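You operate a simulated robot arm through the tools that you are given. There is no shell and no other tool. Be economical: measure what you need, move in short steps, check, and stop when the job is done.

You are at the controls of a simulated robot arm. One attempt, no reset.

## Task
Slide the last in the lever press back to its heel stop, set medium pull and pull the upper tight.
Fine: the lever ends up; no pad mark.

It is judged by the outcome, as a careful person would: the job done as asked, and still so three seconds after it is handed in. It fails if anything else is knocked over, pushed out of place, dropped, spilled or broken.

## Robot
A 7-joint arm with a two-finger gripper, on a carriage that runs on a rail from [2.1, -138.2] to [-1.5, 99.7] (x, y) and turns from -110 to 222 degrees about z. Base frame: it is fixed where the carriage stands at the start and does not move with it; the origin is on the floor, on the carriage's upright axis, x ahead of it, y to its left, z up. Units: cm, degrees, N and s.
With the tool pointing down near the work surface it reaches from about 52 to 92 cm from the robot's upright axis, wherever it stands. Its first joint turns from -149.0 to 149.0 degrees. Places, roughly: cool button [110, -30, 100]; press knob [110, -10, 100]; pull knob [80, 100, 90]; steam knob [80, 160, 110]; tall lever [80, 80, 110]; warm button [100, 0, 100]. Payload 2.45 kg.
Tool frame: the origin (TCP) lies between the finger pads and is the grasp point; the fingertips stand 2.6 cm ahead of it; z points along the fingers, y is the line along which they close. Largest opening 9.6 cm; the body of the gripper starts 6.9 cm behind the TCP.
Orientation is that of the tool frame in the base frame, as a unit quaternion [x, y, z, w]. With the fingers straight down and closing along the base's y, the tool's x points along the base's -x, its y along +y and its z along -z.

## Interface
- The arm moves only by the tool apply_moves. Its argument "targets" is a list of rows, each a list of 7 numbers: the shift along the base's x, y, z in units of 40 mm (1.0 is 40 mm), then the turn, a rotation vector about the base's x, y, z in units of 4 degrees (1.0 is 4 degrees), then the gripper command, from -1 (fully open) to 1 (shut), values between in proportion. In form: [[x, y, z, ax, ay, az, fingers], ...]. A call has 1 to 10 rows; each row shifts and turns the commanded pose from where the row before left it. A call with a number of a shift or a turn outside -1 to 1 is refused whole. A row lasts 0.2 s, in which the tool goes at most 5 cm and 8.6 degrees; a call with a longer step from one row to the next is refused whole, and so is a gripper value outside its range. Where a pose cannot be reached the arm comes as near as it can. A force on the tool above 90 N (or 10 N above the force at the start of the call, whichever is more), or a blocked arm, ends the call early, and 0.2 s more pass. Each finger halts on what it meets, pressing with about 23 N; the grip force reading is that of the motor and also rises with nothing between the fingers. The clock runs only during rows and for 0.2 s after the last one: add rows that do not move to give the fingers time. The reply holds the time, the measured pose of the TCP, the force on the tool along the base axes, the opening and the grip force, in the units named above and with some noise, with the torque about the TCP (base axes, N m) and any sound that the robot's microphone picked up.
- Cameras (640 x 400 px; columns grow to the right, rows downward): "scene" is now at [4.26, 18.57, 166.17]; the picture's right is [0.17, -0.98, 0.00], its down [-0.58, -0.10, -0.81] and it looks along [0.79, 0.14, -0.59] (base axes); focal length 251 px, centre (320, 200). "wrist" rides on the gripper at [8.2, 0.3, -9.8] in the tool frame; the picture's right is [-0.04, 1.00, 0.00], its down [-0.73, -0.03, -0.68] and it looks along [-0.68, -0.03, 0.73] (tool axes); focal length 256 px, centre (320, 200). There is no depth. A picture from a camera that has moved, and an enlarged one, comes with that camera's place and axes in the base frame and with its lens.
- grab_frame(camera): a new picture of that camera. The clock stands still meanwhile.
- move_column(by): slides the trunk up (or, below 0, down) by that many cm; the arm and the scene camera ride with it, the base frame stays. It gives what a move gives, with no picture.
- roll_base(legs): drives the robot by 1 to 6 legs, each [ahead, left, turn to the left] in cm, cm and degrees, along the robot's own axes; the way and the turn of a leg run together, so that a leg with both is an arc; at most 150 cm and 180 degrees a leg. The arm and the cameras ride along, it lands a little off, and it stops where it bumps. It keeps to its track: a leg is cut to what the track allows. It gives what a move gives.
- head_to(pan, tilt): turns the head with the scene camera to pan (to the left, within 155 degrees either way) and tilt (down, from -29 to 69), counted from straight ahead of the robot. It gives what a move gives.
- zoom(camera, box): a new picture of the part [left, top, right, bottom] of that camera's present view, enlarged. The clock stands still meanwhile.
- close_job(): hands the job in; it is judged then, once.

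Work in short steps. Places have to be worked out from the pictures, the camera data and where the tool is seen: move nearer, look again, correct. Check each grasp and each placing, and mend what went wrong. You have 120 turns and 98 pictures in all, those below and enlarged ones among them. Open the gripper and draw the arm clear of the work before you hand the job in, unless the task says otherwise; then end with one line.

The tools are called as a command line: name --pt "numbers of a row" for each row, then --argument value for the rest, lists and objects as JSON in quotes. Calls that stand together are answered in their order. apply_moves: Moves the arm, as the interface text tells. Its arguments: {"type":"object","properties":{"targets":{"type":"array"}},"required":["targets"]} The other tools are called the same way: move_column (by) slides the trunk up or down; roll_base (legs) drives the base; head_to (pan, tilt) turns the head that bears the scene camera; grab_frame (camera) takes a picture; zoom (camera, box) takes an enlarged picture of a part of a camera's view; close_job () hands the job in.

At the start:

```text
time_s: 0.0
tool_pos: [31.39, 58.07, 99.92]
tcp_rot: [0.001, 1.0, 0.0, 0.0]
wrist_force: [0.0, -0.8, 0.0]
ft_torque: [0.0, 0.02, 0.03]
grip_width: 9.6
gripper_force: 0.1
trunk travel left (down, up): [-65.0, 6.0]
robot x, y, heading: [-0.07, -0.06, -0.2]
head pan, tilt: [9.9, 36.3]
```

scene: 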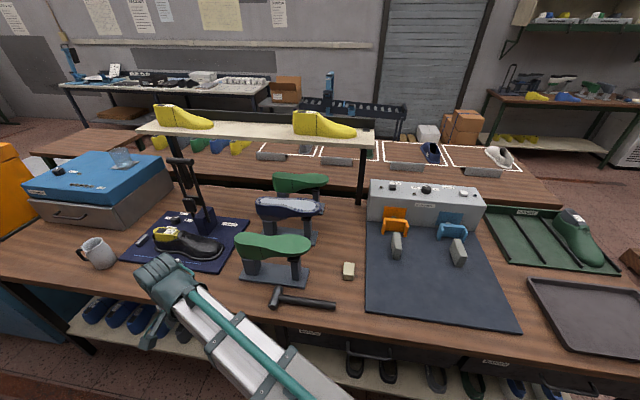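
wrist: 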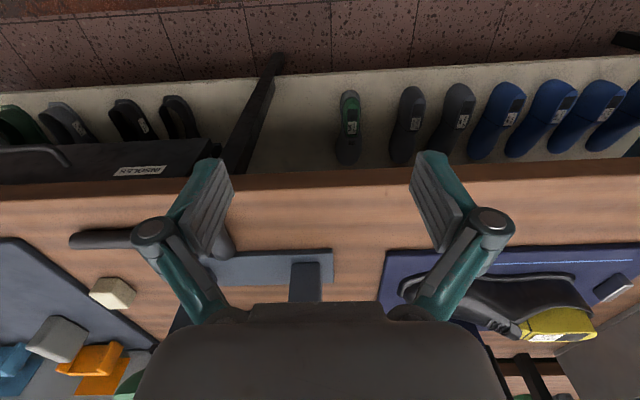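

The lever press with the shoe on the purple mat is left of centre; I zoom in on it to read its parts.

zoom --camera "scene" --box '[100, 130, 260, 280]'

head_to --pan 38 --tilt 36

grab_frame --camera "scene"

```text
2.67 times, centred on (180, 205) of scene
camera zoom: at [4.26, 18.57, 166.17], right [0.17, -0.98, 0.0], down [-0.58, -0.1, -0.81], along [0.79, 0.14, -0.59], focal length 668 px, centre (693, 187)
```

zoom: 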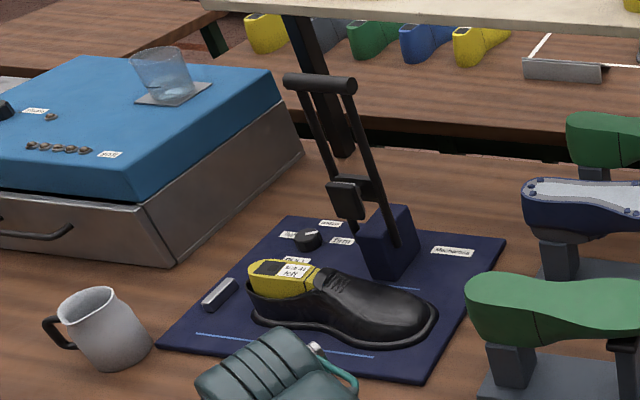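

```text
time_s: 0.9
tool_pos: [31.43, 57.96, 99.9]
tcp_rot: [0.0, 1.0, 0.001, 0.001]
wrist_force: [-0.1, 0.2, -0.3]
ft_torque: [0.0, 0.02, 0.02]
grip_width: 9.6
gripper_force: 0.1
trunk travel left (down, up): [-65.0, 6.0]
robot x, y, heading: [-0.02, -0.37, 0.2]
head pan, tilt: [38.0, 36.0]
```

```text
94 pictures are left
camera scene: at [2.56, 22.44, 166.21], right [0.61, -0.79, 0.0], down [-0.46, -0.36, -0.81], along [0.64, 0.5, -0.59], focal length 251 px, centre (320, 200)
```

scene: 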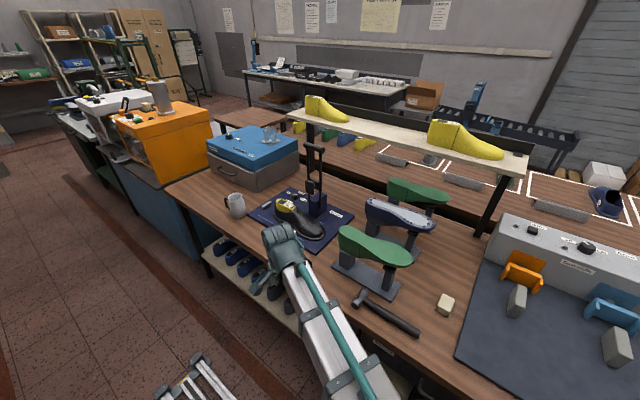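

I roll the robot left along the rail so the press lies straight ahead, and look from there.

roll_base --legs '[[0, 75, 0]]'

head_to --pan 0 --tilt 45

grab_frame --camera "scene"

```text
time_s: 5.0
tool_pos: [30.08, 133.28, 99.86]
tcp_rot: [-0.001, 1.0, -0.001, 0.0]
wrist_force: [-0.1, -0.2, -0.7]
ft_torque: [-0.02, 0.0, 0.01]
grip_width: 9.59
gripper_force: 0.1
trunk travel left (down, up): [-65.0, 6.0]
robot x, y, heading: [-0.98, 75.35, 0.2]
head pan, tilt: [38.0, 36.0]
```

```text
time_s: 6.0
tool_pos: [29.99, 133.23, 99.98]
tcp_rot: [-0.002, 1.0, 0.0, 0.0]
wrist_force: [0.5, -0.5, -0.5]
ft_torque: [0.0, 0.0, -0.01]
grip_width: 9.61
gripper_force: 0.1
trunk travel left (down, up): [-65.0, 6.0]
robot x, y, heading: [-0.87, 75.11, 0.2]
head pan, tilt: [0.0, 45.0]
```

```text
93 pictures are left
camera scene: at [2.61, 92.15, 164.89], right [0.0, -1.0, 0.0], down [-0.71, 0.0, -0.71], along [0.71, 0.0, -0.71], focal length 251 px, centre (320, 200)
```

scene: 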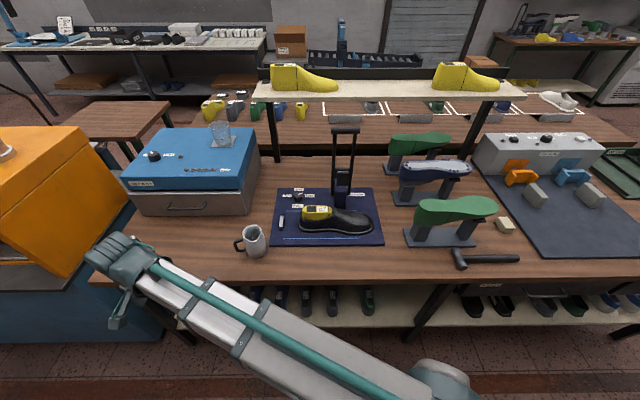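

Now a straight view of the press; I zoom twice for labels and details.

zoom --camera "scene" --box '[264, 180, 392, 260]'

zoom --camera "scene" --box '[270, 182, 334, 222]'

zoom --camera "scene" --box '[296, 118, 392, 208]'

```text
5.00 times, centred on (328, 220) of scene
camera zoom: at [2.61, 92.15, 164.89], right [0.0, -1.0, 0.0], down [-0.71, 0.0, -0.71], along [0.71, 0.0, -0.71], focal length 1253 px, centre (280, 100)
```

zoom: 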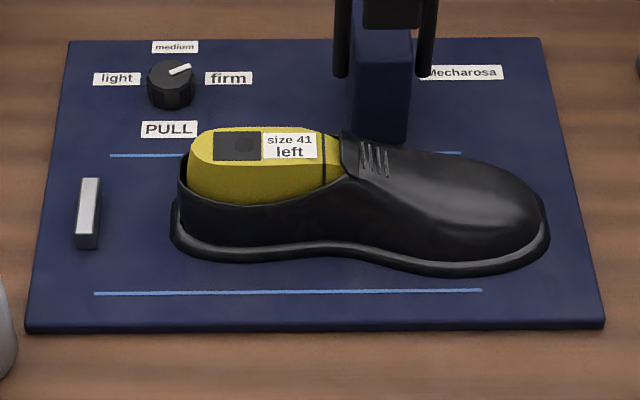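

```text
10.00 times, centred on (302, 202) of scene
camera zoom: at [2.61, 92.15, 164.89], right [0.0, -1.0, 0.0], down [-0.71, 0.0, -0.71], along [0.71, 0.0, -0.71], focal length 2506 px, centre (500, 180)
```

zoom: 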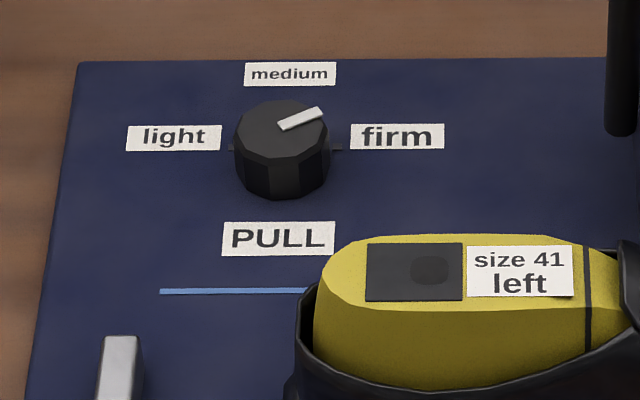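

```text
4.44 times, centred on (344, 163) of scene
camera zoom: at [2.61, 92.15, 164.89], right [0.0, -1.0, 0.0], down [-0.71, 0.0, -0.71], along [0.71, 0.0, -0.71], focal length 1114 px, centre (213, 364)
```

zoom: 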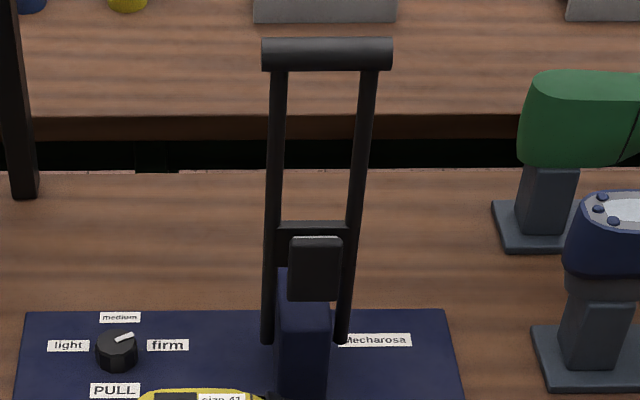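

Readings by triangulation: mat top ≈ z 86, knob ≈ (81, 101), shoe heel at y ≈ 101 and stop face at y ≈ 106.5, lever handle ≈ (77, 84, 123), pivot ≈ (74, 84, 97). The knob points about 58° clockwise of "medium". First I swing the tool in, high above the mug.

apply_moves --pt "0.375 -0.8 0.4 0 0 0 -1" --pt "0.375 -0.8 0.4 0 0 0 -1" --pt "0.375 -0.8 0.4 0 0 0 -1" --pt "0.375 -0.8 0.4 0 0 0 -1" --pt "0.375 -0.8 0.4 0 0 0 -1" --pt "0.375 -0.8 0.4 0 0 0 -1" --pt "0.375 -0.8 0.4 0 0 0 -1" --pt "0.375 -0.8 0.4 0 0 0 -1" --pt "0.375 -0.8 0 0 0 0 -1" --pt "0.375 -0.8 0 0 0 0 -1"

roll_base --legs '[[0, 20, 0]]'

grab_frame --camera "scene"

grab_frame --camera "wrist"

```text
time_s: 8.2
tool_pos: [45.15, 101.14, 112.8]
tcp_rot: [-0.002, 1.0, 0.0, 0.0]
wrist_force: [0.7, -0.2, 0.6]
ft_torque: [0.04, -0.02, 0.02]
grip_width: 9.59
gripper_force: 0.1
trunk travel left (down, up): [-65.0, 6.0]
robot x, y, heading: [-1.2, 75.12, 0.3]
head pan, tilt: [0.0, 45.0]
```

```text
time_s: 9.8
tool_pos: [44.69, 121.7, 112.88]
tcp_rot: [-0.003, 1.0, 0.0, 0.0]
wrist_force: [-0.2, 1.3, 0.4]
ft_torque: [-0.04, -0.01, -0.01]
grip_width: 9.6
gripper_force: 0.0
trunk travel left (down, up): [-65.0, 6.0]
robot x, y, heading: [-1.71, 95.32, 0.2]
head pan, tilt: [0.0, 45.0]
```

```text
89 pictures are left
camera scene: at [2.27, 112.38, 164.87], right [0.01, -1.0, 0.0], down [-0.71, 0.0, -0.71], along [0.71, 0.0, -0.71], focal length 251 px, centre (320, 200)
```

scene: 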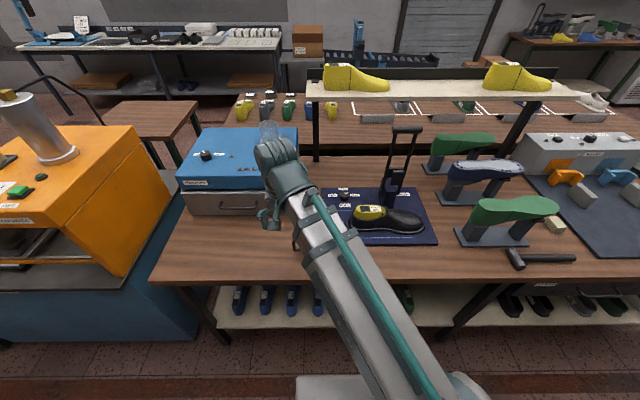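

```text
88 pictures are left
camera wrist: at [36.63, 122.04, 122.73], right [0.03, 1.0, 0.0], down [0.73, -0.03, 0.68], along [0.68, -0.02, -0.73], focal length 256 px, centre (320, 200)
```

wrist: 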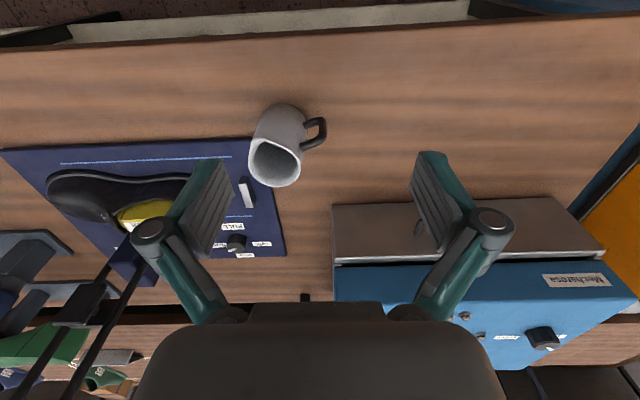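

The wrist view agrees: stop ≈ (67, 108), knob ≈ (80, 102). I move above the yellow last and turn the gripper -90° so it closes along x.

apply_moves --pt "0.53 -0.64 0 0 0 -1 -1" --pt "0.53 -0.64 0 0 0 -1 -1" --pt "0.53 -0.64 0 0 0 -1 -1" --pt "0.53 -0.64 0 0 0 -1 -1" --pt "0.53 -0.64 0 0 0 -1 -1" --pt "0.53 -0.64 0 0 0 -1 -1" --pt "0.53 -0.64 0 0 0 -1 -1" --pt "0.53 -0.64 0 0 0 -1 -1" --pt "0.53 -0.64 0 0 0 -1 -1" --pt "0.53 -0.64 0 0 0 -1 -1"

apply_moves --pt "0 0 0 0 0 -1 -1" --pt "0 0 0 0 0 -1 -1" --pt "0 0 0 0 0 -1 -1" --pt "0 0 0 0 0 -1 -1" --pt "0 0 0 0 0 -1 -1" --pt "0 0 0 0 0 -1 -1" --pt "0 0 0 0 0 -1 -1" --pt "0 0 0 0 0 -1 -1" --pt "0 0 0 0 0 -1 -1" --pt "0 0 0 0 0 -1 -1"

apply_moves --pt "0 0 0 0 0 -1 -1" --pt "0 0 0 0 0 -1 -1" --pt "0 0 0 0 0 -0.5 -1"

grab_frame --camera "scene"

grab_frame --camera "wrist"

```text
time_s: 12.1
tool_pos: [66.08, 96.08, 112.77]
tcp_rot: [0.34, 0.94, 0.0, 0.0]
wrist_force: [0.0, -0.7, 0.2]
ft_torque: [0.01, 0.0, 0.01]
grip_width: 9.58
gripper_force: 0.2
trunk travel left (down, up): [-65.0, 6.0]
robot x, y, heading: [-1.45, 95.2, 0.2]
head pan, tilt: [0.0, 45.0]
```

```text
time_s: 14.2
tool_pos: [65.87, 96.1, 112.71]
tcp_rot: [0.642, 0.767, -0.001, 0.0]
wrist_force: [0.1, -0.2, 0.5]
ft_torque: [0.02, -0.03, 0.03]
grip_width: 9.6
gripper_force: 0.1
trunk travel left (down, up): [-65.0, 6.0]
robot x, y, heading: [-1.53, 95.25, 0.2]
head pan, tilt: [0.0, 45.0]
```

```text
time_s: 15.1
tool_pos: [65.94, 96.05, 112.86]
tcp_rot: [0.706, 0.708, 0.0, 0.0]
wrist_force: [0.2, -0.5, 1.1]
ft_torque: [-0.02, 0.03, -0.03]
grip_width: 9.63
gripper_force: 0.0
trunk travel left (down, up): [-65.0, 6.0]
robot x, y, heading: [-1.39, 95.25, 0.1]
head pan, tilt: [0.0, 45.0]
```

```text
87 pictures are left
camera scene: at [2.26, 112.3, 164.89], right [0.01, -1.0, 0.0], down [-0.71, 0.0, -0.71], along [0.71, 0.0, -0.71], focal length 251 px, centre (320, 200)
```

scene: 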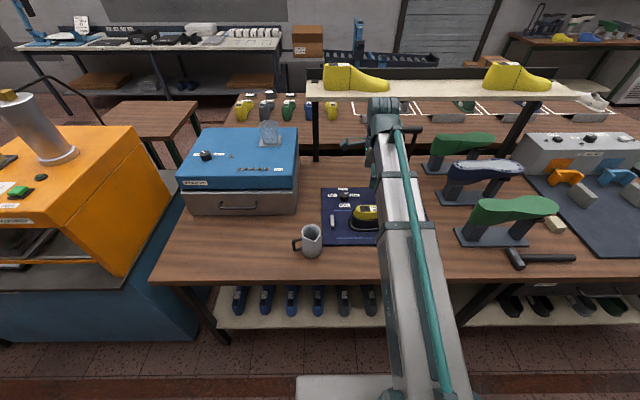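

```text
86 pictures are left
camera wrist: at [66.25, 104.28, 122.74], right [1.0, -0.04, 0.0], down [-0.03, -0.73, 0.68], along [-0.02, -0.68, -0.73], focal length 256 px, centre (320, 200)
```

wrist: 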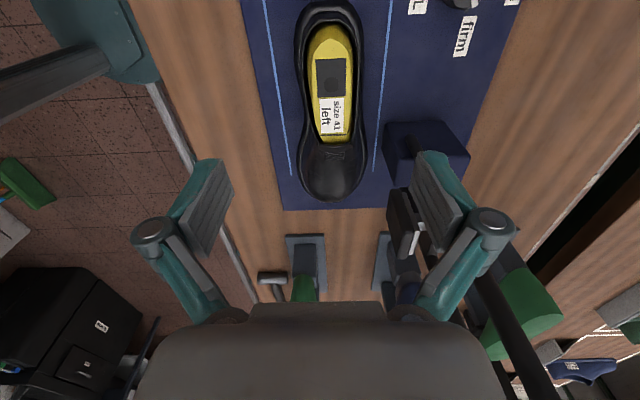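

Last top sits at about (67.2, 95.5, z 95.2), roughly 5 cm wide. I descend with open fingers straddling it and check.

apply_moves --pt "0.15 -0.06 -0.8 0 0 0 -1" --pt "0.15 -0.06 -0.8 0 0 0 -1" --pt "0 0 -0.8 0 0 0 -1" --pt "0 0 -0.8 0 0 0 -1" --pt "0 0 -0.6 0 0 0 -1"

grab_frame --camera "wrist"

```text
time_s: 16.2
tool_pos: [67.19, 95.55, 97.6]
tcp_rot: [0.705, 0.709, 0.0, 0.0]
wrist_force: [0.0, 0.1, 0.5]
ft_torque: [0.02, 0.0, -0.01]
grip_width: 9.59
gripper_force: 0.1
trunk travel left (down, up): [-65.0, 6.0]
robot x, y, heading: [-1.55, 95.33, 0.1]
head pan, tilt: [0.0, 45.0]
```

```text
85 pictures are left
camera wrist: at [67.54, 103.75, 107.5], right [1.0, -0.03, 0.0], down [-0.03, -0.73, 0.68], along [-0.02, -0.68, -0.73], focal length 256 px, centre (320, 200)
```

wrist: 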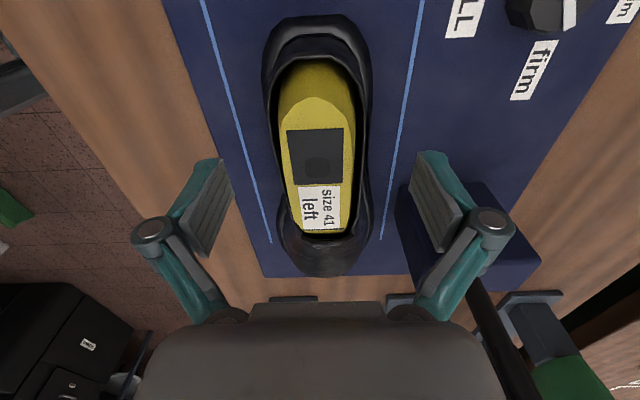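

Well centred. I lower to z ≈ 94.6 and close on the last.

apply_moves --pt "0 0 -0.5 0 0 0 -1" --pt "0 0 -0.25 0 0 0 -1" --pt "0 0 0 0 0 0 1" --pt "0 0 0 0 0 0 1" --pt "0 0 0 0 0 0 1"

grab_frame --camera "wrist"

```text
time_s: 17.4
tool_pos: [67.2, 95.54, 94.81]
tcp_rot: [0.705, 0.709, 0.002, 0.001]
wrist_force: [-1.8, -0.6, 27.1]
ft_torque: [0.0, 0.08, 0.21]
grip_width: 3.99
gripper_force: 23.1
trunk travel left (down, up): [-65.0, 6.0]
robot x, y, heading: [-1.87, 95.7, 0.1]
head pan, tilt: [0.0, 45.0]
```

```text
84 pictures are left
camera wrist: at [67.37, 103.79, 104.76], right [1.0, -0.03, 0.0], down [-0.03, -0.73, 0.68], along [-0.02, -0.68, -0.73], focal length 256 px, centre (320, 200)
```

wrist: 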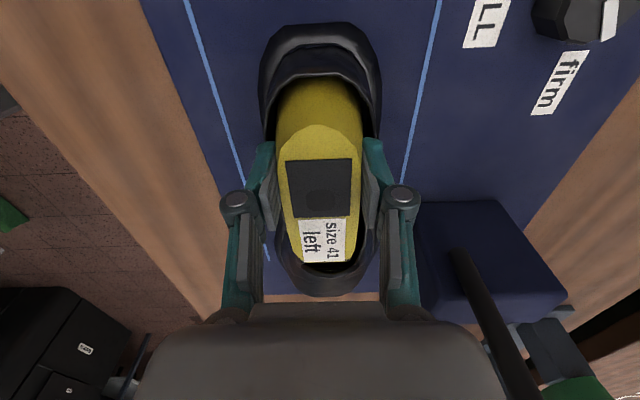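

Gripped (4.0 cm), but pressing down with 27 N; I ease up 3 mm and slide 3 cm toward +y.

apply_moves --pt "0 0 0.07 0 0 0 1" --pt "0 0.25 0 0 0 0 1" --pt "0 0.25 0 0 0 0 1" --pt "0 0.25 0 0 0 0 1"

grab_frame --camera "wrist"

```text
time_s: 18.4
tool_pos: [67.18, 98.7, 94.95]
tcp_rot: [0.705, 0.71, 0.0, 0.0]
wrist_force: [-0.6, 1.2, -0.2]
ft_torque: [-0.05, -0.1, 0.05]
grip_width: 3.96
gripper_force: 23.4
trunk travel left (down, up): [-65.0, 6.0]
robot x, y, heading: [-1.54, 95.09, 0.1]
head pan, tilt: [0.0, 45.0]
```

```text
83 pictures are left
camera wrist: at [67.46, 106.91, 104.78], right [1.0, -0.03, 0.0], down [-0.02, -0.73, 0.68], along [-0.02, -0.68, -0.73], focal length 256 px, centre (320, 200)
```

wrist: 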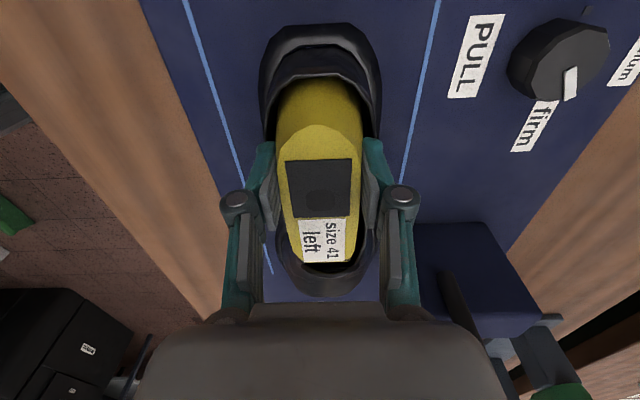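

It slides along cleanly. I continue in small steps until the stop is felt.

apply_moves --pt "0 0.15 0 0 0 0 1" --pt "0 0.15 0 0 0 0 1" --pt "0 0.1 0 0 0 0 1"

grab_frame --camera "wrist"

zoom --camera "scene" --box '[310, 180, 406, 250]'

```text
time_s: 19.2
tool_pos: [67.17, 100.19, 94.97]
tcp_rot: [0.705, 0.709, 0.0, 0.0]
wrist_force: [0.0, -1.8, 0.2]
ft_torque: [0.03, -0.06, 0.0]
grip_width: 3.98
gripper_force: 23.0
trunk travel left (down, up): [-65.0, 6.0]
robot x, y, heading: [-1.6, 94.88, -0.0]
head pan, tilt: [0.0, 45.0]
```

```text
82 pictures are left
camera wrist: at [67.49, 108.44, 104.77], right [1.0, -0.03, 0.0], down [-0.03, -0.73, 0.68], along [-0.02, -0.68, -0.73], focal length 256 px, centre (320, 200)
```

wrist: 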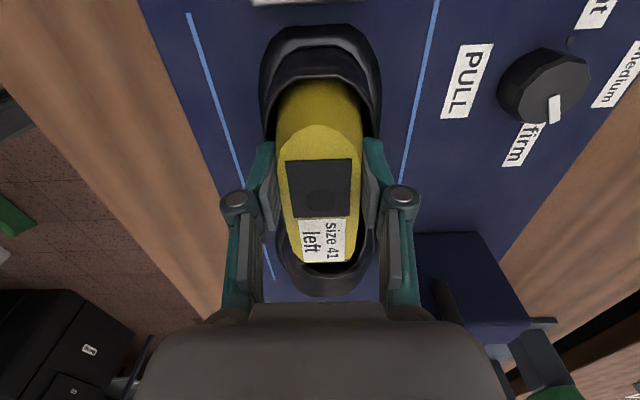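

```text
5.71 times, centred on (358, 215) of scene
camera zoom: at [2.26, 112.28, 164.89], right [0.01, -1.0, 0.0], down [-0.71, 0.0, -0.71], along [0.71, 0.0, -0.71], focal length 1432 px, centre (103, 114)
```

zoom: 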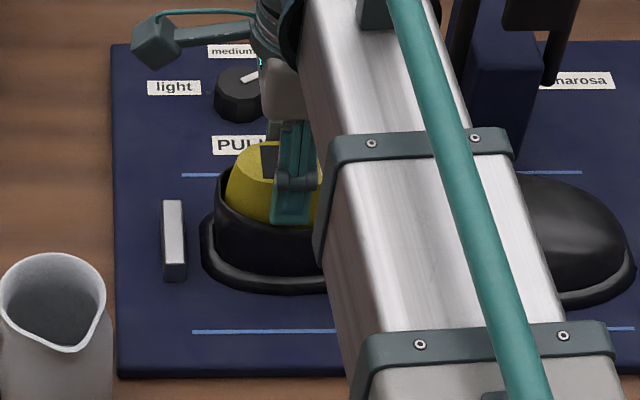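

About 1 cm left to the stop. I continue in 3 mm steps.

apply_moves --pt "0 0.08 0 0 0 0 1" --pt "0 0.08 0 0 0 0 1" --pt "0 0.05 0 0 0 0 1"

apply_moves --pt "0 0.05 0 0 0 0 1" --pt "0 0 0 0 0 0 1"

zoom --camera "scene" --box '[310, 190, 374, 230]'

```text
time_s: 20.1
tool_pos: [67.13, 101.03, 94.87]
tcp_rot: [0.705, 0.709, 0.0, 0.0]
wrist_force: [0.8, -3.5, 1.5]
ft_torque: [0.32, 0.0, 0.02]
grip_width: 3.97
gripper_force: 23.6
trunk travel left (down, up): [-65.0, 6.0]
robot x, y, heading: [-1.41, 95.2, 0.2]
head pan, tilt: [0.0, 45.0]
```

```text
time_s: 20.6
tool_pos: [67.13, 101.15, 94.95]
tcp_rot: [0.705, 0.709, 0.0, -0.001]
wrist_force: [-0.3, -2.7, 1.7]
ft_torque: [0.02, 0.08, -0.01]
grip_width: 3.97
gripper_force: 22.1
trunk travel left (down, up): [-65.0, 6.0]
robot x, y, heading: [-1.21, 95.35, 0.2]
head pan, tilt: [0.0, 45.0]
```

```text
10.00 times, centred on (342, 210) of scene
camera zoom: at [2.25, 112.27, 164.89], right [0.01, -1.0, 0.0], down [-0.71, 0.0, -0.71], along [0.71, 0.0, -0.71], focal length 2506 px, centre (100, 100)
```

zoom: 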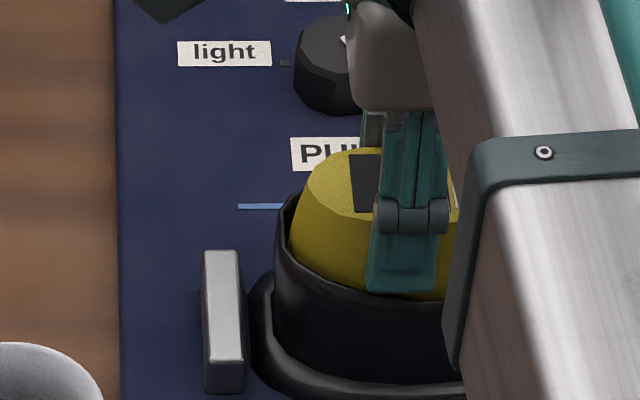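

Almost touching; I push on in 2 mm steps.

apply_moves --pt "0 0.05 0 0 0 0 1" --pt "0 0 0 0 0 0 1"

apply_moves --pt "0 0.05 0 0 0 0 1" --pt "0 0 0 0 0 0 1"

zoom --camera "scene" --box '[310, 190, 374, 230]'

```text
time_s: 21.2
tool_pos: [67.21, 101.26, 94.89]
tcp_rot: [0.705, 0.709, 0.001, 0.001]
wrist_force: [1.6, -4.3, 5.0]
ft_torque: [-0.25, 0.07, 0.09]
grip_width: 4.0
gripper_force: 23.1
trunk travel left (down, up): [-65.0, 6.0]
robot x, y, heading: [-1.52, 94.91, 0.3]
head pan, tilt: [0.0, 45.0]
```

```text
time_s: 21.9
tool_pos: [67.19, 101.42, 94.95]
tcp_rot: [0.705, 0.709, 0.0, 0.0]
wrist_force: [-0.6, -3.0, 4.1]
ft_torque: [0.08, -0.01, -0.02]
grip_width: 3.98
gripper_force: 23.5
trunk travel left (down, up): [-65.0, 6.0]
robot x, y, heading: [-1.27, 95.49, 0.3]
head pan, tilt: [0.0, 45.0]
```

```text
10.00 times, centred on (342, 210) of scene
camera zoom: at [2.22, 112.26, 164.89], right [0.01, -1.0, 0.0], down [-0.71, 0.0, -0.71], along [0.71, 0.0, -0.71], focal length 2506 px, centre (100, 100)
```

zoom: 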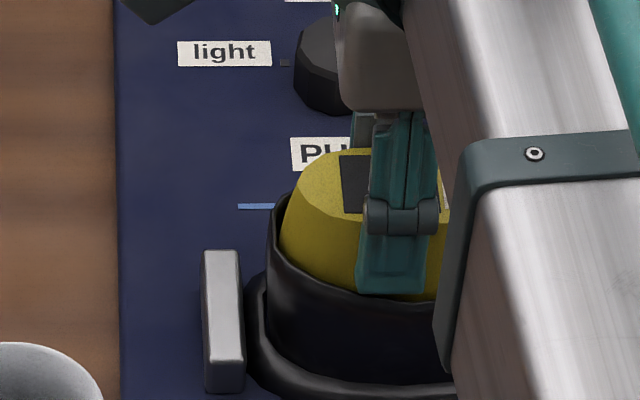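

Still free sliding (≈3 N); continue.

apply_moves --pt "0 0.06 0 0 0 0 1" --pt "0 0 0 0 0 0 1"

apply_moves --pt "0 0.06 0 0 0 0 1" --pt "0 0 0 0 0 0 1"

apply_moves --pt "0 0.06 0 0 0 0 1" --pt "0 0 0 0 0 0 1"

zoom --camera "scene" --box '[310, 190, 374, 230]'

```text
time_s: 22.4
tool_pos: [67.23, 101.69, 94.84]
tcp_rot: [0.706, 0.709, -0.001, -0.001]
wrist_force: [-1.4, -2.6, -0.1]
ft_torque: [0.39, 0.02, 0.01]
grip_width: 3.97
gripper_force: 23.2
trunk travel left (down, up): [-65.0, 6.0]
robot x, y, heading: [-1.43, 95.27, 0.4]
head pan, tilt: [0.0, 45.0]
```

```text
time_s: 23.1
tool_pos: [67.22, 101.99, 94.92]
tcp_rot: [0.705, 0.709, 0.0, 0.0]
wrist_force: [1.3, -1.8, -0.2]
ft_torque: [0.29, 0.03, 0.09]
grip_width: 3.98
gripper_force: 22.9
trunk travel left (down, up): [-65.0, 6.0]
robot x, y, heading: [-1.57, 95.33, 0.3]
head pan, tilt: [0.0, 45.0]
```

```text
time_s: 23.6
tool_pos: [67.15, 102.32, 94.88]
tcp_rot: [0.705, 0.71, 0.0, 0.0]
wrist_force: [-0.7, -3.8, 1.4]
ft_torque: [0.31, -0.06, 0.01]
grip_width: 3.97
gripper_force: 23.1
trunk travel left (down, up): [-65.0, 6.0]
robot x, y, heading: [-1.42, 95.19, 0.4]
head pan, tilt: [0.0, 45.0]
```

```text
10.00 times, centred on (342, 210) of scene
camera zoom: at [2.25, 112.24, 164.89], right [0.01, -1.0, 0.0], down [-0.71, 0.0, -0.71], along [0.71, 0.0, -0.71], focal length 2506 px, centre (100, 100)
```

zoom: 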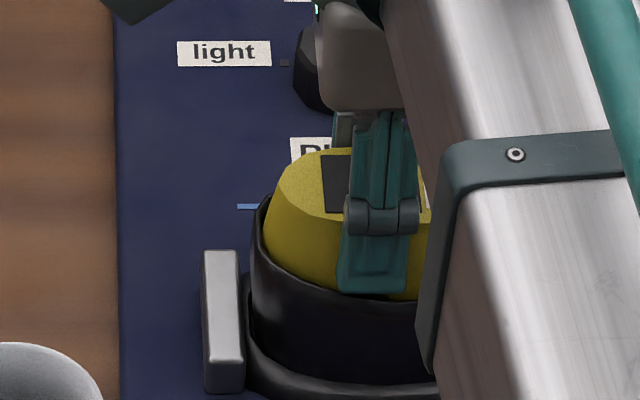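

The shoe still moves; check with the wrist camera how far the heel is from the stop.

grab_frame --camera "wrist"

apply_moves --pt "0 0.06 0 0 0 0 1" --pt "0 0 0 0 0 0 1"

apply_moves --pt "0 0.06 0 0 0 0 1" --pt "0 0 0 0 0 0 1"

grab_frame --camera "wrist"

```text
77 pictures are left
camera wrist: at [67.44, 110.49, 104.79], right [1.0, -0.03, 0.0], down [-0.03, -0.73, 0.68], along [-0.02, -0.68, -0.73], focal length 256 px, centre (320, 200)
```

wrist: 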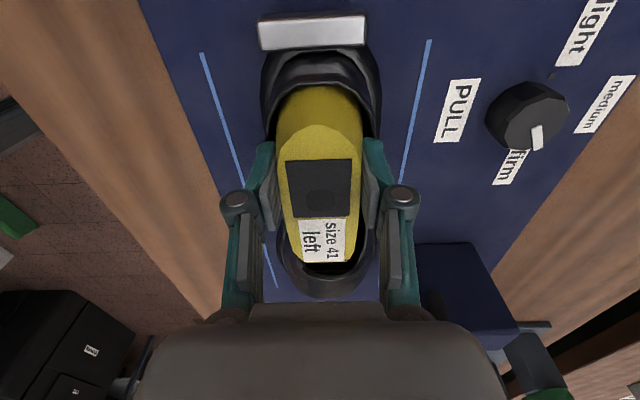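

```text
time_s: 24.2
tool_pos: [67.11, 102.32, 94.92]
tcp_rot: [0.705, 0.709, 0.0, 0.001]
wrist_force: [2.9, -16.9, 4.5]
ft_torque: [-0.19, -0.22, 0.17]
grip_width: 4.0
gripper_force: 23.1
trunk travel left (down, up): [-65.0, 6.0]
robot x, y, heading: [-1.43, 95.31, 0.4]
head pan, tilt: [0.0, 45.0]
```

```text
time_s: 24.9
tool_pos: [67.09, 102.34, 94.91]
tcp_rot: [0.706, 0.708, -0.001, 0.002]
wrist_force: [1.7, -26.9, 3.6]
ft_torque: [-0.64, -0.09, 0.12]
grip_width: 3.96
gripper_force: 23.1
trunk travel left (down, up): [-65.0, 6.0]
robot x, y, heading: [-1.15, 95.04, 0.3]
head pan, tilt: [0.0, 45.0]
```

```text
76 pictures are left
camera wrist: at [67.44, 110.66, 104.79], right [1.0, -0.04, 0.0], down [-0.03, -0.73, 0.68], along [-0.02, -0.68, -0.73], focal length 256 px, centre (320, 200)
```

wrist: 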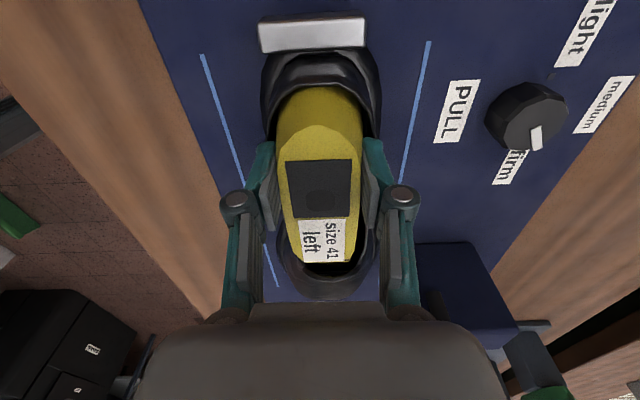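

Firm contact: 27 N with no further motion, heel is against the stop. I relax the push, open, and rise.

apply_moves --pt "0 -0.1 0 0 0 0 1" --pt "0 0 0 0 0 0 0.3" --pt "0 0 0 0 0 0 -0.3" --pt "0 0 0 0 0 0 -0.3" --pt "0 0 0.5 0 0 0 -0.3" --pt "0 0 0.75 0 0 0 -0.5" --pt "0 0 0.75 0 0 0 -0.5"

apply_moves --pt "0.85 0 0 0 0 0 -0.5" --pt "0.85 0 0 0 0 0 -0.5" --pt "0.85 0 0 0 0 0 -0.5" --pt "0.8 0 0 0 0 0 -0.5"

grab_frame --camera "wrist"

zoom --camera "scene" --box '[310, 160, 406, 250]'

```text
time_s: 26.4
tool_pos: [67.06, 102.42, 102.88]
tcp_rot: [0.704, 0.71, 0.0, -0.001]
wrist_force: [-0.4, 0.3, 0.5]
ft_torque: [0.01, 0.01, -0.02]
grip_width: 7.21
gripper_force: 0.1
trunk travel left (down, up): [-65.0, 6.0]
robot x, y, heading: [-1.5, 95.35, 0.2]
head pan, tilt: [0.0, 45.0]
```

```text
time_s: 27.4
tool_pos: [80.52, 102.38, 102.93]
tcp_rot: [0.706, 0.709, 0.0, 0.0]
wrist_force: [-0.7, -0.1, -0.1]
ft_torque: [0.02, 0.02, 0.0]
grip_width: 7.21
gripper_force: 0.1
trunk travel left (down, up): [-65.0, 6.0]
robot x, y, heading: [-1.22, 95.01, 0.2]
head pan, tilt: [0.0, 45.0]
```

```text
75 pictures are left
camera wrist: at [80.8, 110.6, 112.91], right [1.0, -0.03, 0.0], down [-0.03, -0.73, 0.68], along [-0.02, -0.68, -0.73], focal length 256 px, centre (320, 200)
```

wrist: 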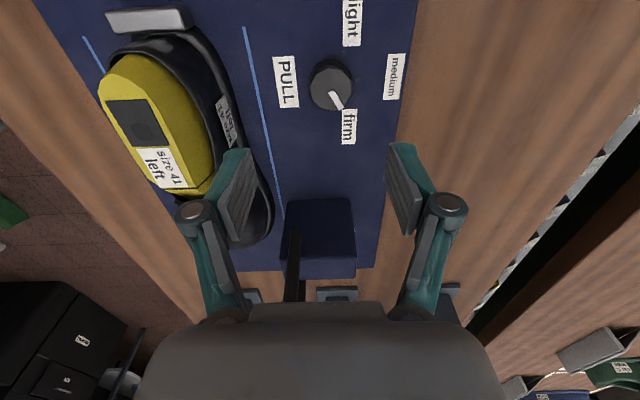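

```text
4.44 times, centred on (358, 205) of scene
camera zoom: at [2.3, 112.3, 164.88], right [0.01, -1.0, 0.0], down [-0.71, 0.0, -0.71], along [0.71, 0.0, -0.71], focal length 1114 px, centre (151, 178)
```

zoom: 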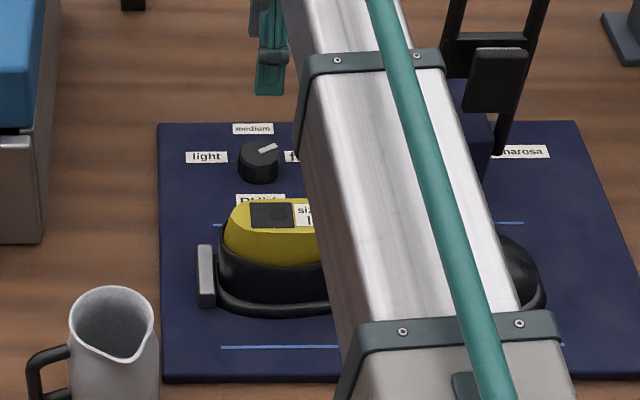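

Knob centre ≈ (81.5, 102.4), top z ≈ 89.7. I centre and descend around it, then check.

apply_moves --pt "0.25 0 -0.5 0 0 0 -0.5" --pt "0 0 -0.8 0 0 0 -0.5" --pt "0 0 -0.8 0 0 0 -0.5" --pt "0 0 -0.5 0 0 0 -0.5"

grab_frame --camera "wrist"

```text
time_s: 28.4
tool_pos: [81.59, 102.47, 92.58]
tcp_rot: [0.705, 0.709, 0.0, 0.0]
wrist_force: [1.1, 1.5, 0.6]
ft_torque: [0.03, -0.02, -0.02]
grip_width: 7.23
gripper_force: 0.1
trunk travel left (down, up): [-65.0, 6.0]
robot x, y, heading: [-1.45, 95.23, 0.5]
head pan, tilt: [0.0, 45.0]
```

```text
73 pictures are left
camera wrist: at [81.87, 110.7, 102.53], right [1.0, -0.03, 0.0], down [-0.03, -0.73, 0.68], along [-0.02, -0.68, -0.73], focal length 256 px, centre (320, 200)
```

wrist: 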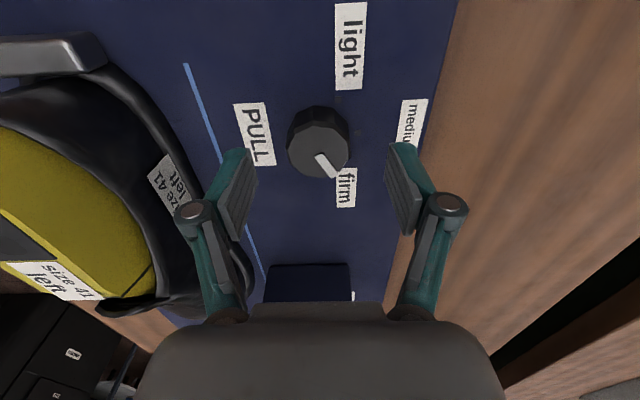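

Centred. Lower 2.4 cm and close on the knob.

apply_moves --pt "0 0.05 -0.3 0 0 0 -0.5" --pt "0 0 -0.3 0 0 0 -0.5" --pt "0 0 0 0 0 0 1" --pt "0 0 0 0 0 0 1" --pt "0 0 0 0 0 0 1"

grab_frame --camera "wrist"

```text
time_s: 29.6
tool_pos: [81.55, 102.66, 90.26]
tcp_rot: [0.705, 0.709, -0.001, 0.0]
wrist_force: [-7.2, 0.3, -1.8]
ft_torque: [0.04, 0.1, -0.06]
grip_width: 4.11
gripper_force: 44.7
trunk travel left (down, up): [-65.0, 6.0]
robot x, y, heading: [-1.59, 95.35, 0.0]
head pan, tilt: [0.0, 45.0]
```

```text
72 pictures are left
camera wrist: at [81.77, 110.81, 100.07], right [1.0, -0.03, 0.0], down [-0.03, -0.73, 0.68], along [-0.02, -0.68, -0.73], focal length 256 px, centre (320, 200)
```

wrist: 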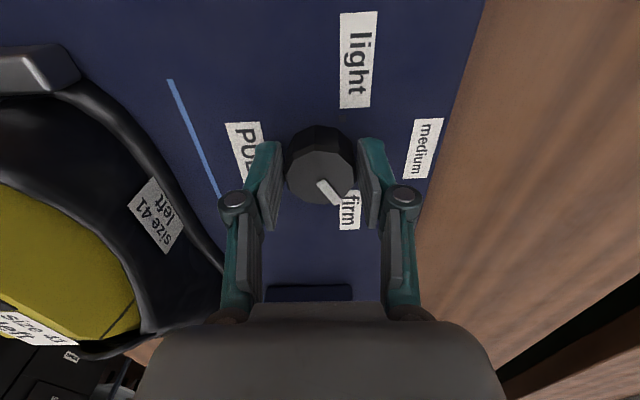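

Knob gripped (4.1 cm). I turn it 40° counter-clockwise and check.

apply_moves --pt "0 0 0 0 0 1 1" --pt "0 0 0 0 0 1 1" --pt "0 0 0 0 0 1 1" --pt "0 0 0 0 0 1 1" --pt "0 0 0 0 0 1 1" --pt "0 0 0 0 0 1 1" --pt "0 0 0 0 0 1 1" --pt "0 0 0 0 0 1 1" --pt "0 0 0 0 0 1 1" --pt "0 0 0 0 0 1 1"

grab_frame --camera "wrist"

zoom --camera "scene" --box '[325, 170, 389, 210]'

```text
time_s: 31.9
tool_pos: [81.31, 102.12, 90.18]
tcp_rot: [0.42, 0.908, -0.004, -0.003]
wrist_force: [-32.8, -13.9, -18.0]
ft_torque: [-0.53, 0.36, -0.07]
grip_width: 3.96
gripper_force: 45.0
trunk travel left (down, up): [-65.0, 6.0]
robot x, y, heading: [-1.39, 95.29, 0.5]
head pan, tilt: [0.0, 45.0]
```

```text
71 pictures are left
camera wrist: at [76.42, 108.7, 100.13], right [0.79, 0.62, -0.01], down [0.46, -0.58, 0.68], along [0.41, -0.54, -0.74], focal length 256 px, centre (320, 200)
```

wrist: 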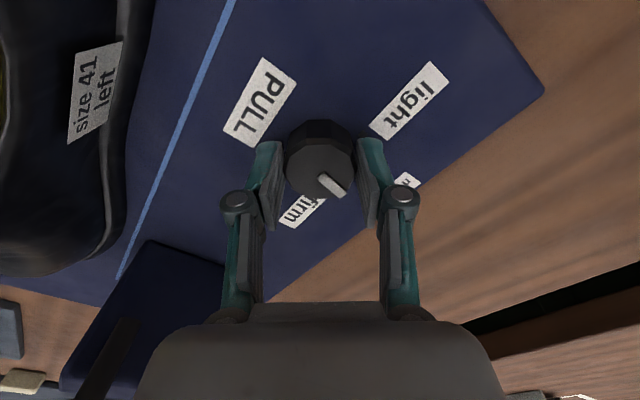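

```text
10.00 times, centred on (357, 190) of scene
camera zoom: at [2.16, 112.11, 164.9], right [0.0, -1.0, 0.0], down [-0.71, 0.0, -0.71], along [0.71, 0.0, -0.71], focal length 2506 px, centre (-50, 300)
```

zoom: 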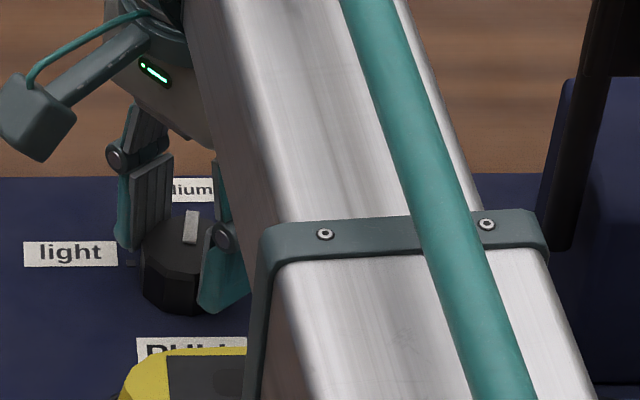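

The knob follows; about 15° remain. Side force has built up since the grip is off-axis, so I recentre slightly and turn another 8°.

apply_moves --pt "-0.08 -0.12 0.03 0 0 0 1" --pt "0 0 0 0 0 1 1" --pt "0 0 0 0 0 1 1"

zoom --camera "scene" --box '[329, 180, 361, 204]'

zoom --camera "wrist" --box '[240, 100, 440, 225]'

```text
time_s: 32.6
tool_pos: [81.33, 102.04, 90.32]
tcp_rot: [0.355, 0.935, 0.0, -0.002]
wrist_force: [-14.3, -4.8, -24.1]
ft_torque: [0.19, 0.99, -0.01]
grip_width: 3.99
gripper_force: 45.2
trunk travel left (down, up): [-65.0, 6.0]
robot x, y, heading: [-1.58, 95.56, 0.5]
head pan, tilt: [0.0, 45.0]
```

```text
16.00 times, centred on (345, 192) of scene
camera zoom: at [2.4, 112.27, 164.88], right [0.01, -1.0, 0.0], down [-0.71, 0.0, -0.71], along [0.71, 0.0, -0.71], focal length 4010 px, centre (-80, 328)
```

zoom: 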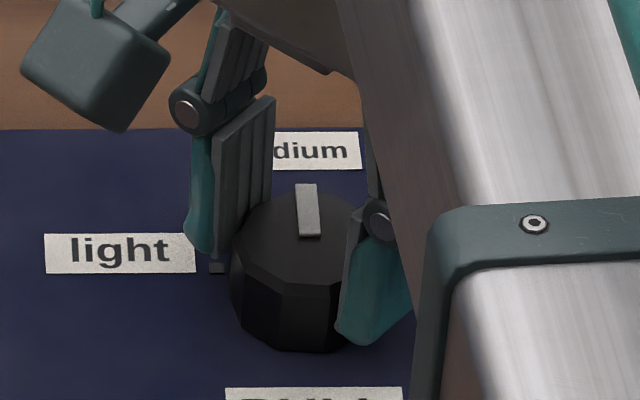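

```text
3.20 times, centred on (340, 162) of wrist
camera zoom: at [75.48, 107.84, 100.15], right [0.69, 0.72, 0.0], down [0.53, -0.51, 0.68], along [0.49, -0.47, -0.74], focal length 819 px, centre (256, 320)
```

zoom: 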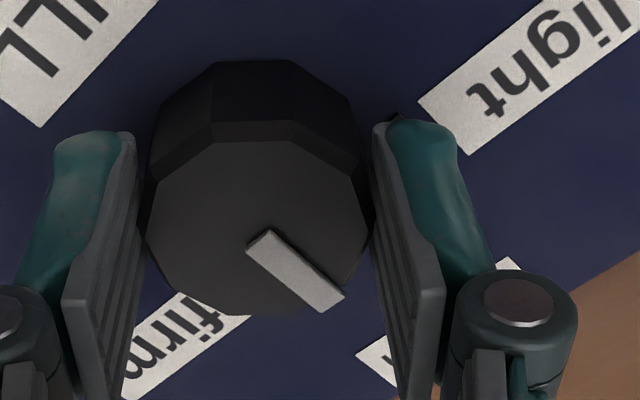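

From both views the pointer now aims straight at "medium" (within a few degrees). I open, rise clear and look.

apply_moves --pt "0 0 -0.03 0 0 0 0.2" --pt "0 0 0 0 0 0 -0.5" --pt "0 0 0 0 0 0 -0.5" --pt "0 0 0.5 0 0 0 -0.5" --pt "0 0 0.8 0 0 0 -0.5" --pt "0 0 0.8 0 0 0 -0.5" --pt "0 0 0.8 0 0 0 -0.5"

zoom --camera "scene" --box '[325, 175, 365, 205]'

grab_frame --camera "wrist"

```text
time_s: 34.2
tool_pos: [81.24, 102.02, 101.73]
tcp_rot: [0.356, 0.934, 0.0, 0.0]
wrist_force: [0.1, -0.2, 0.0]
ft_torque: [-0.03, 0.02, -0.01]
grip_width: 7.22
gripper_force: 0.0
trunk travel left (down, up): [-65.0, 6.0]
robot x, y, heading: [-1.42, 95.02, 0.5]
head pan, tilt: [0.0, 45.0]
```

```text
13.33 times, centred on (345, 190) of scene
camera zoom: at [2.24, 112.29, 164.88], right [0.01, -1.0, 0.0], down [-0.71, 0.0, -0.71], along [0.71, 0.0, -0.71], focal length 3341 px, centre (-13, 333)
```

zoom: 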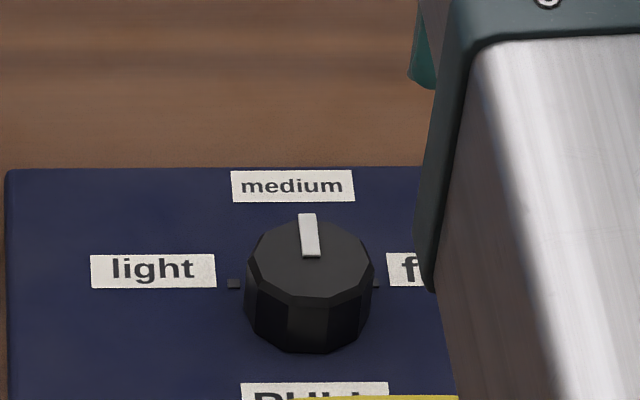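

```text
66 pictures are left
camera wrist: at [75.27, 107.8, 111.67], right [0.69, 0.72, 0.0], down [0.53, -0.51, 0.68], along [0.49, -0.47, -0.73], focal length 256 px, centre (320, 200)
```

wrist: 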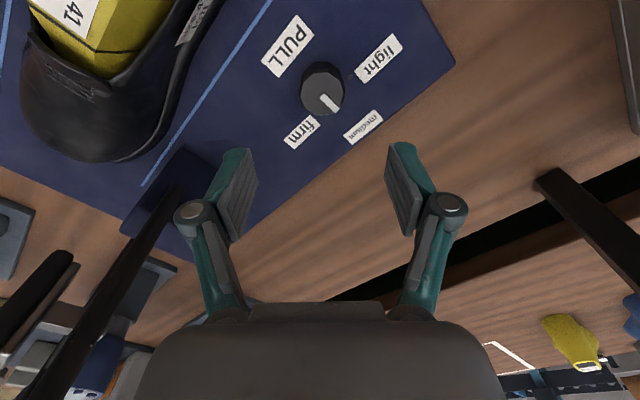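

Knob sits exactly at "medium". Now the lever: I raise and draw the arm back while turning the gripper so it closes along x again.

apply_moves --pt "-0.6 0 0.7 0 0 -1 -1" --pt "-0.6 0 0.7 0 0 -1 -1" --pt "-0.6 0 0.7 0 0 -1 -1" --pt "-0.7 0 0.7 0 0 -1 -1" --pt "-0.7 0 0.7 0 0 -1 -1" --pt "-0.7 0 0.7 0 0 -1 -1" --pt "-0.7 0 0.7 0 0 -1 -1" --pt "-0.7 0 0.7 0 0 -1 -1" --pt "-0.7 0 0.7 0 0 -1 -1" --pt "-0.7 0 0.7 0 0 -1 -1"

apply_moves --pt "-0.7 0 0 0 0 -1 -1" --pt "-0.7 0 0 0 0 -1 -1"

roll_base --legs '[[0, -37, 0]]'

grab_frame --camera "scene"

grab_frame --camera "wrist"

```text
time_s: 36.5
tool_pos: [59.32, 102.74, 120.6]
tcp_rot: [0.655, 0.756, 0.009, 0.008]
wrist_force: [-0.2, -0.2, -0.5]
ft_torque: [0.0, -0.01, 0.01]
grip_width: 9.6
gripper_force: 0.1
out of reach, approached as far as the arm can: row 8, 9, 10
trunk travel left (down, up): [-65.0, 6.0]
robot x, y, heading: [-1.78, 95.32, 0.1]
head pan, tilt: [0.0, 45.0]
```

```text
time_s: 37.0
tool_pos: [54.79, 102.95, 117.6]
tcp_rot: [0.706, 0.709, 0.003, 0.003]
wrist_force: [-0.1, 0.8, -0.6]
ft_torque: [0.0, -0.01, 0.0]
grip_width: 9.59
gripper_force: 0.0
out of reach, approached as far as the arm can: row 1, 2
trunk travel left (down, up): [-65.0, 6.0]
robot x, y, heading: [-1.66, 95.31, 0.3]
head pan, tilt: [0.0, 45.0]
```

```text
time_s: 39.4
tool_pos: [55.57, 66.34, 117.64]
tcp_rot: [0.706, 0.708, 0.003, 0.001]
wrist_force: [-0.1, -0.6, -0.5]
ft_torque: [0.01, 0.0, -0.01]
grip_width: 9.6
gripper_force: 0.1
trunk travel left (down, up): [-65.0, 6.0]
robot x, y, heading: [-0.95, 59.03, 0.3]
head pan, tilt: [0.0, 45.0]
```

```text
65 pictures are left
camera scene: at [2.86, 75.81, 164.89], right [0.0, -1.0, 0.0], down [-0.71, 0.0, -0.71], along [0.71, 0.0, -0.71], focal length 251 px, centre (320, 200)
```

scene: 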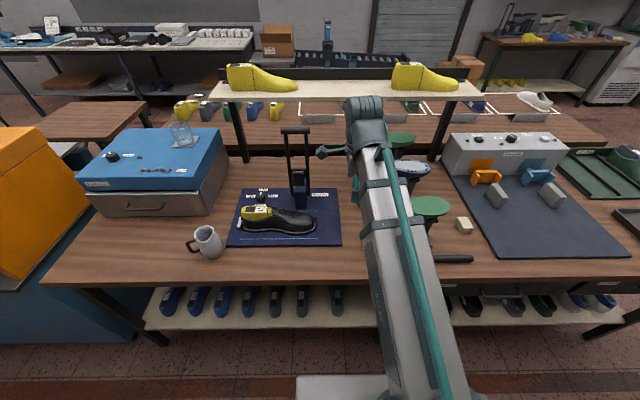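

```text
64 pictures are left
camera wrist: at [55.79, 74.61, 127.54], right [1.0, -0.04, 0.01], down [-0.03, -0.73, 0.68], along [-0.02, -0.68, -0.74], focal length 256 px, centre (320, 200)
```

wrist: 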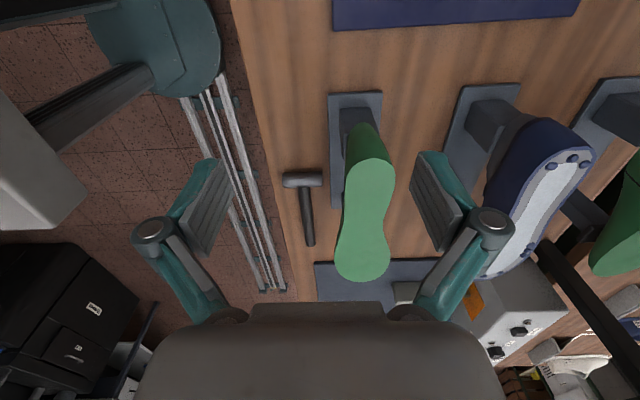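

The tool-down pose tops out near z 120 here, so I raise the trunk fully and approach the handle bar (≈ (77.3, 84, 123)) with the tool pitched forward about 32°.

move_column --by 6

apply_moves --pt "0.2 0.45 0.15 0 -1 0 -1" --pt "0.2 0.45 0.15 0 -1 0 -1" --pt "0.2 0.45 0.15 0 -1 0 -1" --pt "0.2 0.45 0.15 0 -1 0 -1" --pt "0.2 0.45 0.15 0 -1 0 -1" --pt "0.2 0.45 0.15 0 -1 0 -1" --pt "0.2 0.45 0.15 0 -1 0 -1" --pt "0.2 0.45 0.15 0 -1 0 -1" --pt "0.2 0.45 0.1 0 0 0 -1" --pt "0.2 0.4 0.1 0 0 0 -1"

grab_frame --camera "scene"

grab_frame --camera "wrist"

```text
time_s: 40.4
tool_pos: [55.58, 66.54, 123.69]
tcp_rot: [0.706, 0.708, 0.003, 0.003]
wrist_force: [0.4, -0.3, 0.1]
ft_torque: [0.02, 0.05, 0.03]
grip_width: 9.62
gripper_force: 0.1
trunk travel left (down, up): [-71.0, 0.0]
robot x, y, heading: [-0.74, 59.04, 0.3]
head pan, tilt: [0.0, 45.0]
```

```text
time_s: 42.6
tool_pos: [63.45, 84.34, 129.22]
tcp_rot: [0.678, 0.68, 0.197, 0.198]
wrist_force: [0.1, 0.1, 0.2]
ft_torque: [0.02, 0.01, -0.02]
grip_width: 9.59
gripper_force: 0.1
trunk travel left (down, up): [-71.0, 0.0]
robot x, y, heading: [-0.88, 58.72, 0.1]
head pan, tilt: [0.0, 45.0]
```

```text
63 pictures are left
camera scene: at [2.87, 75.9, 170.88], right [0.0, -1.0, 0.0], down [-0.71, 0.0, -0.71], along [0.71, 0.0, -0.71], focal length 251 px, centre (320, 200)
```

scene: 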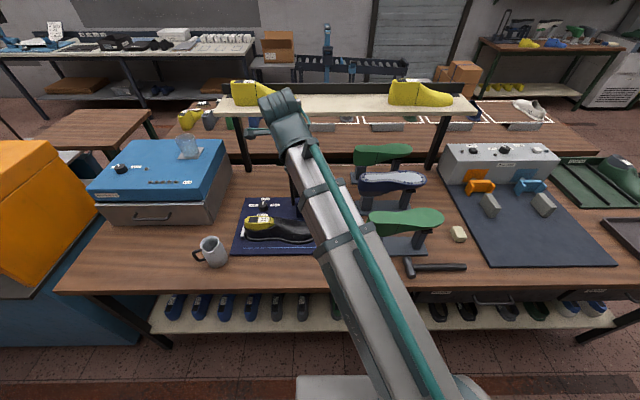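

```text
62 pictures are left
camera wrist: at [58.46, 92.45, 137.79], right [0.84, -0.04, 0.54], down [-0.39, -0.73, 0.56], along [0.37, -0.68, -0.63], focal length 256 px, centre (320, 200)
```

wrist: 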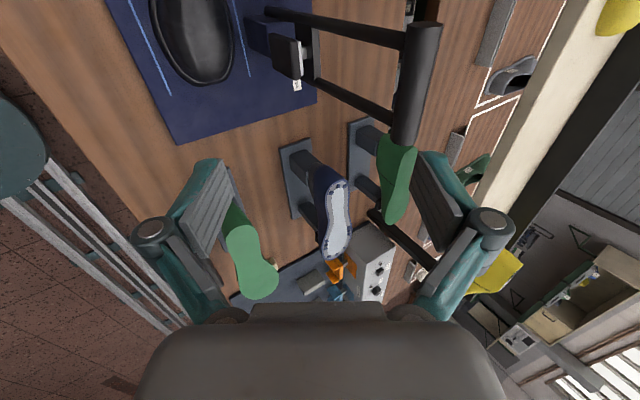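

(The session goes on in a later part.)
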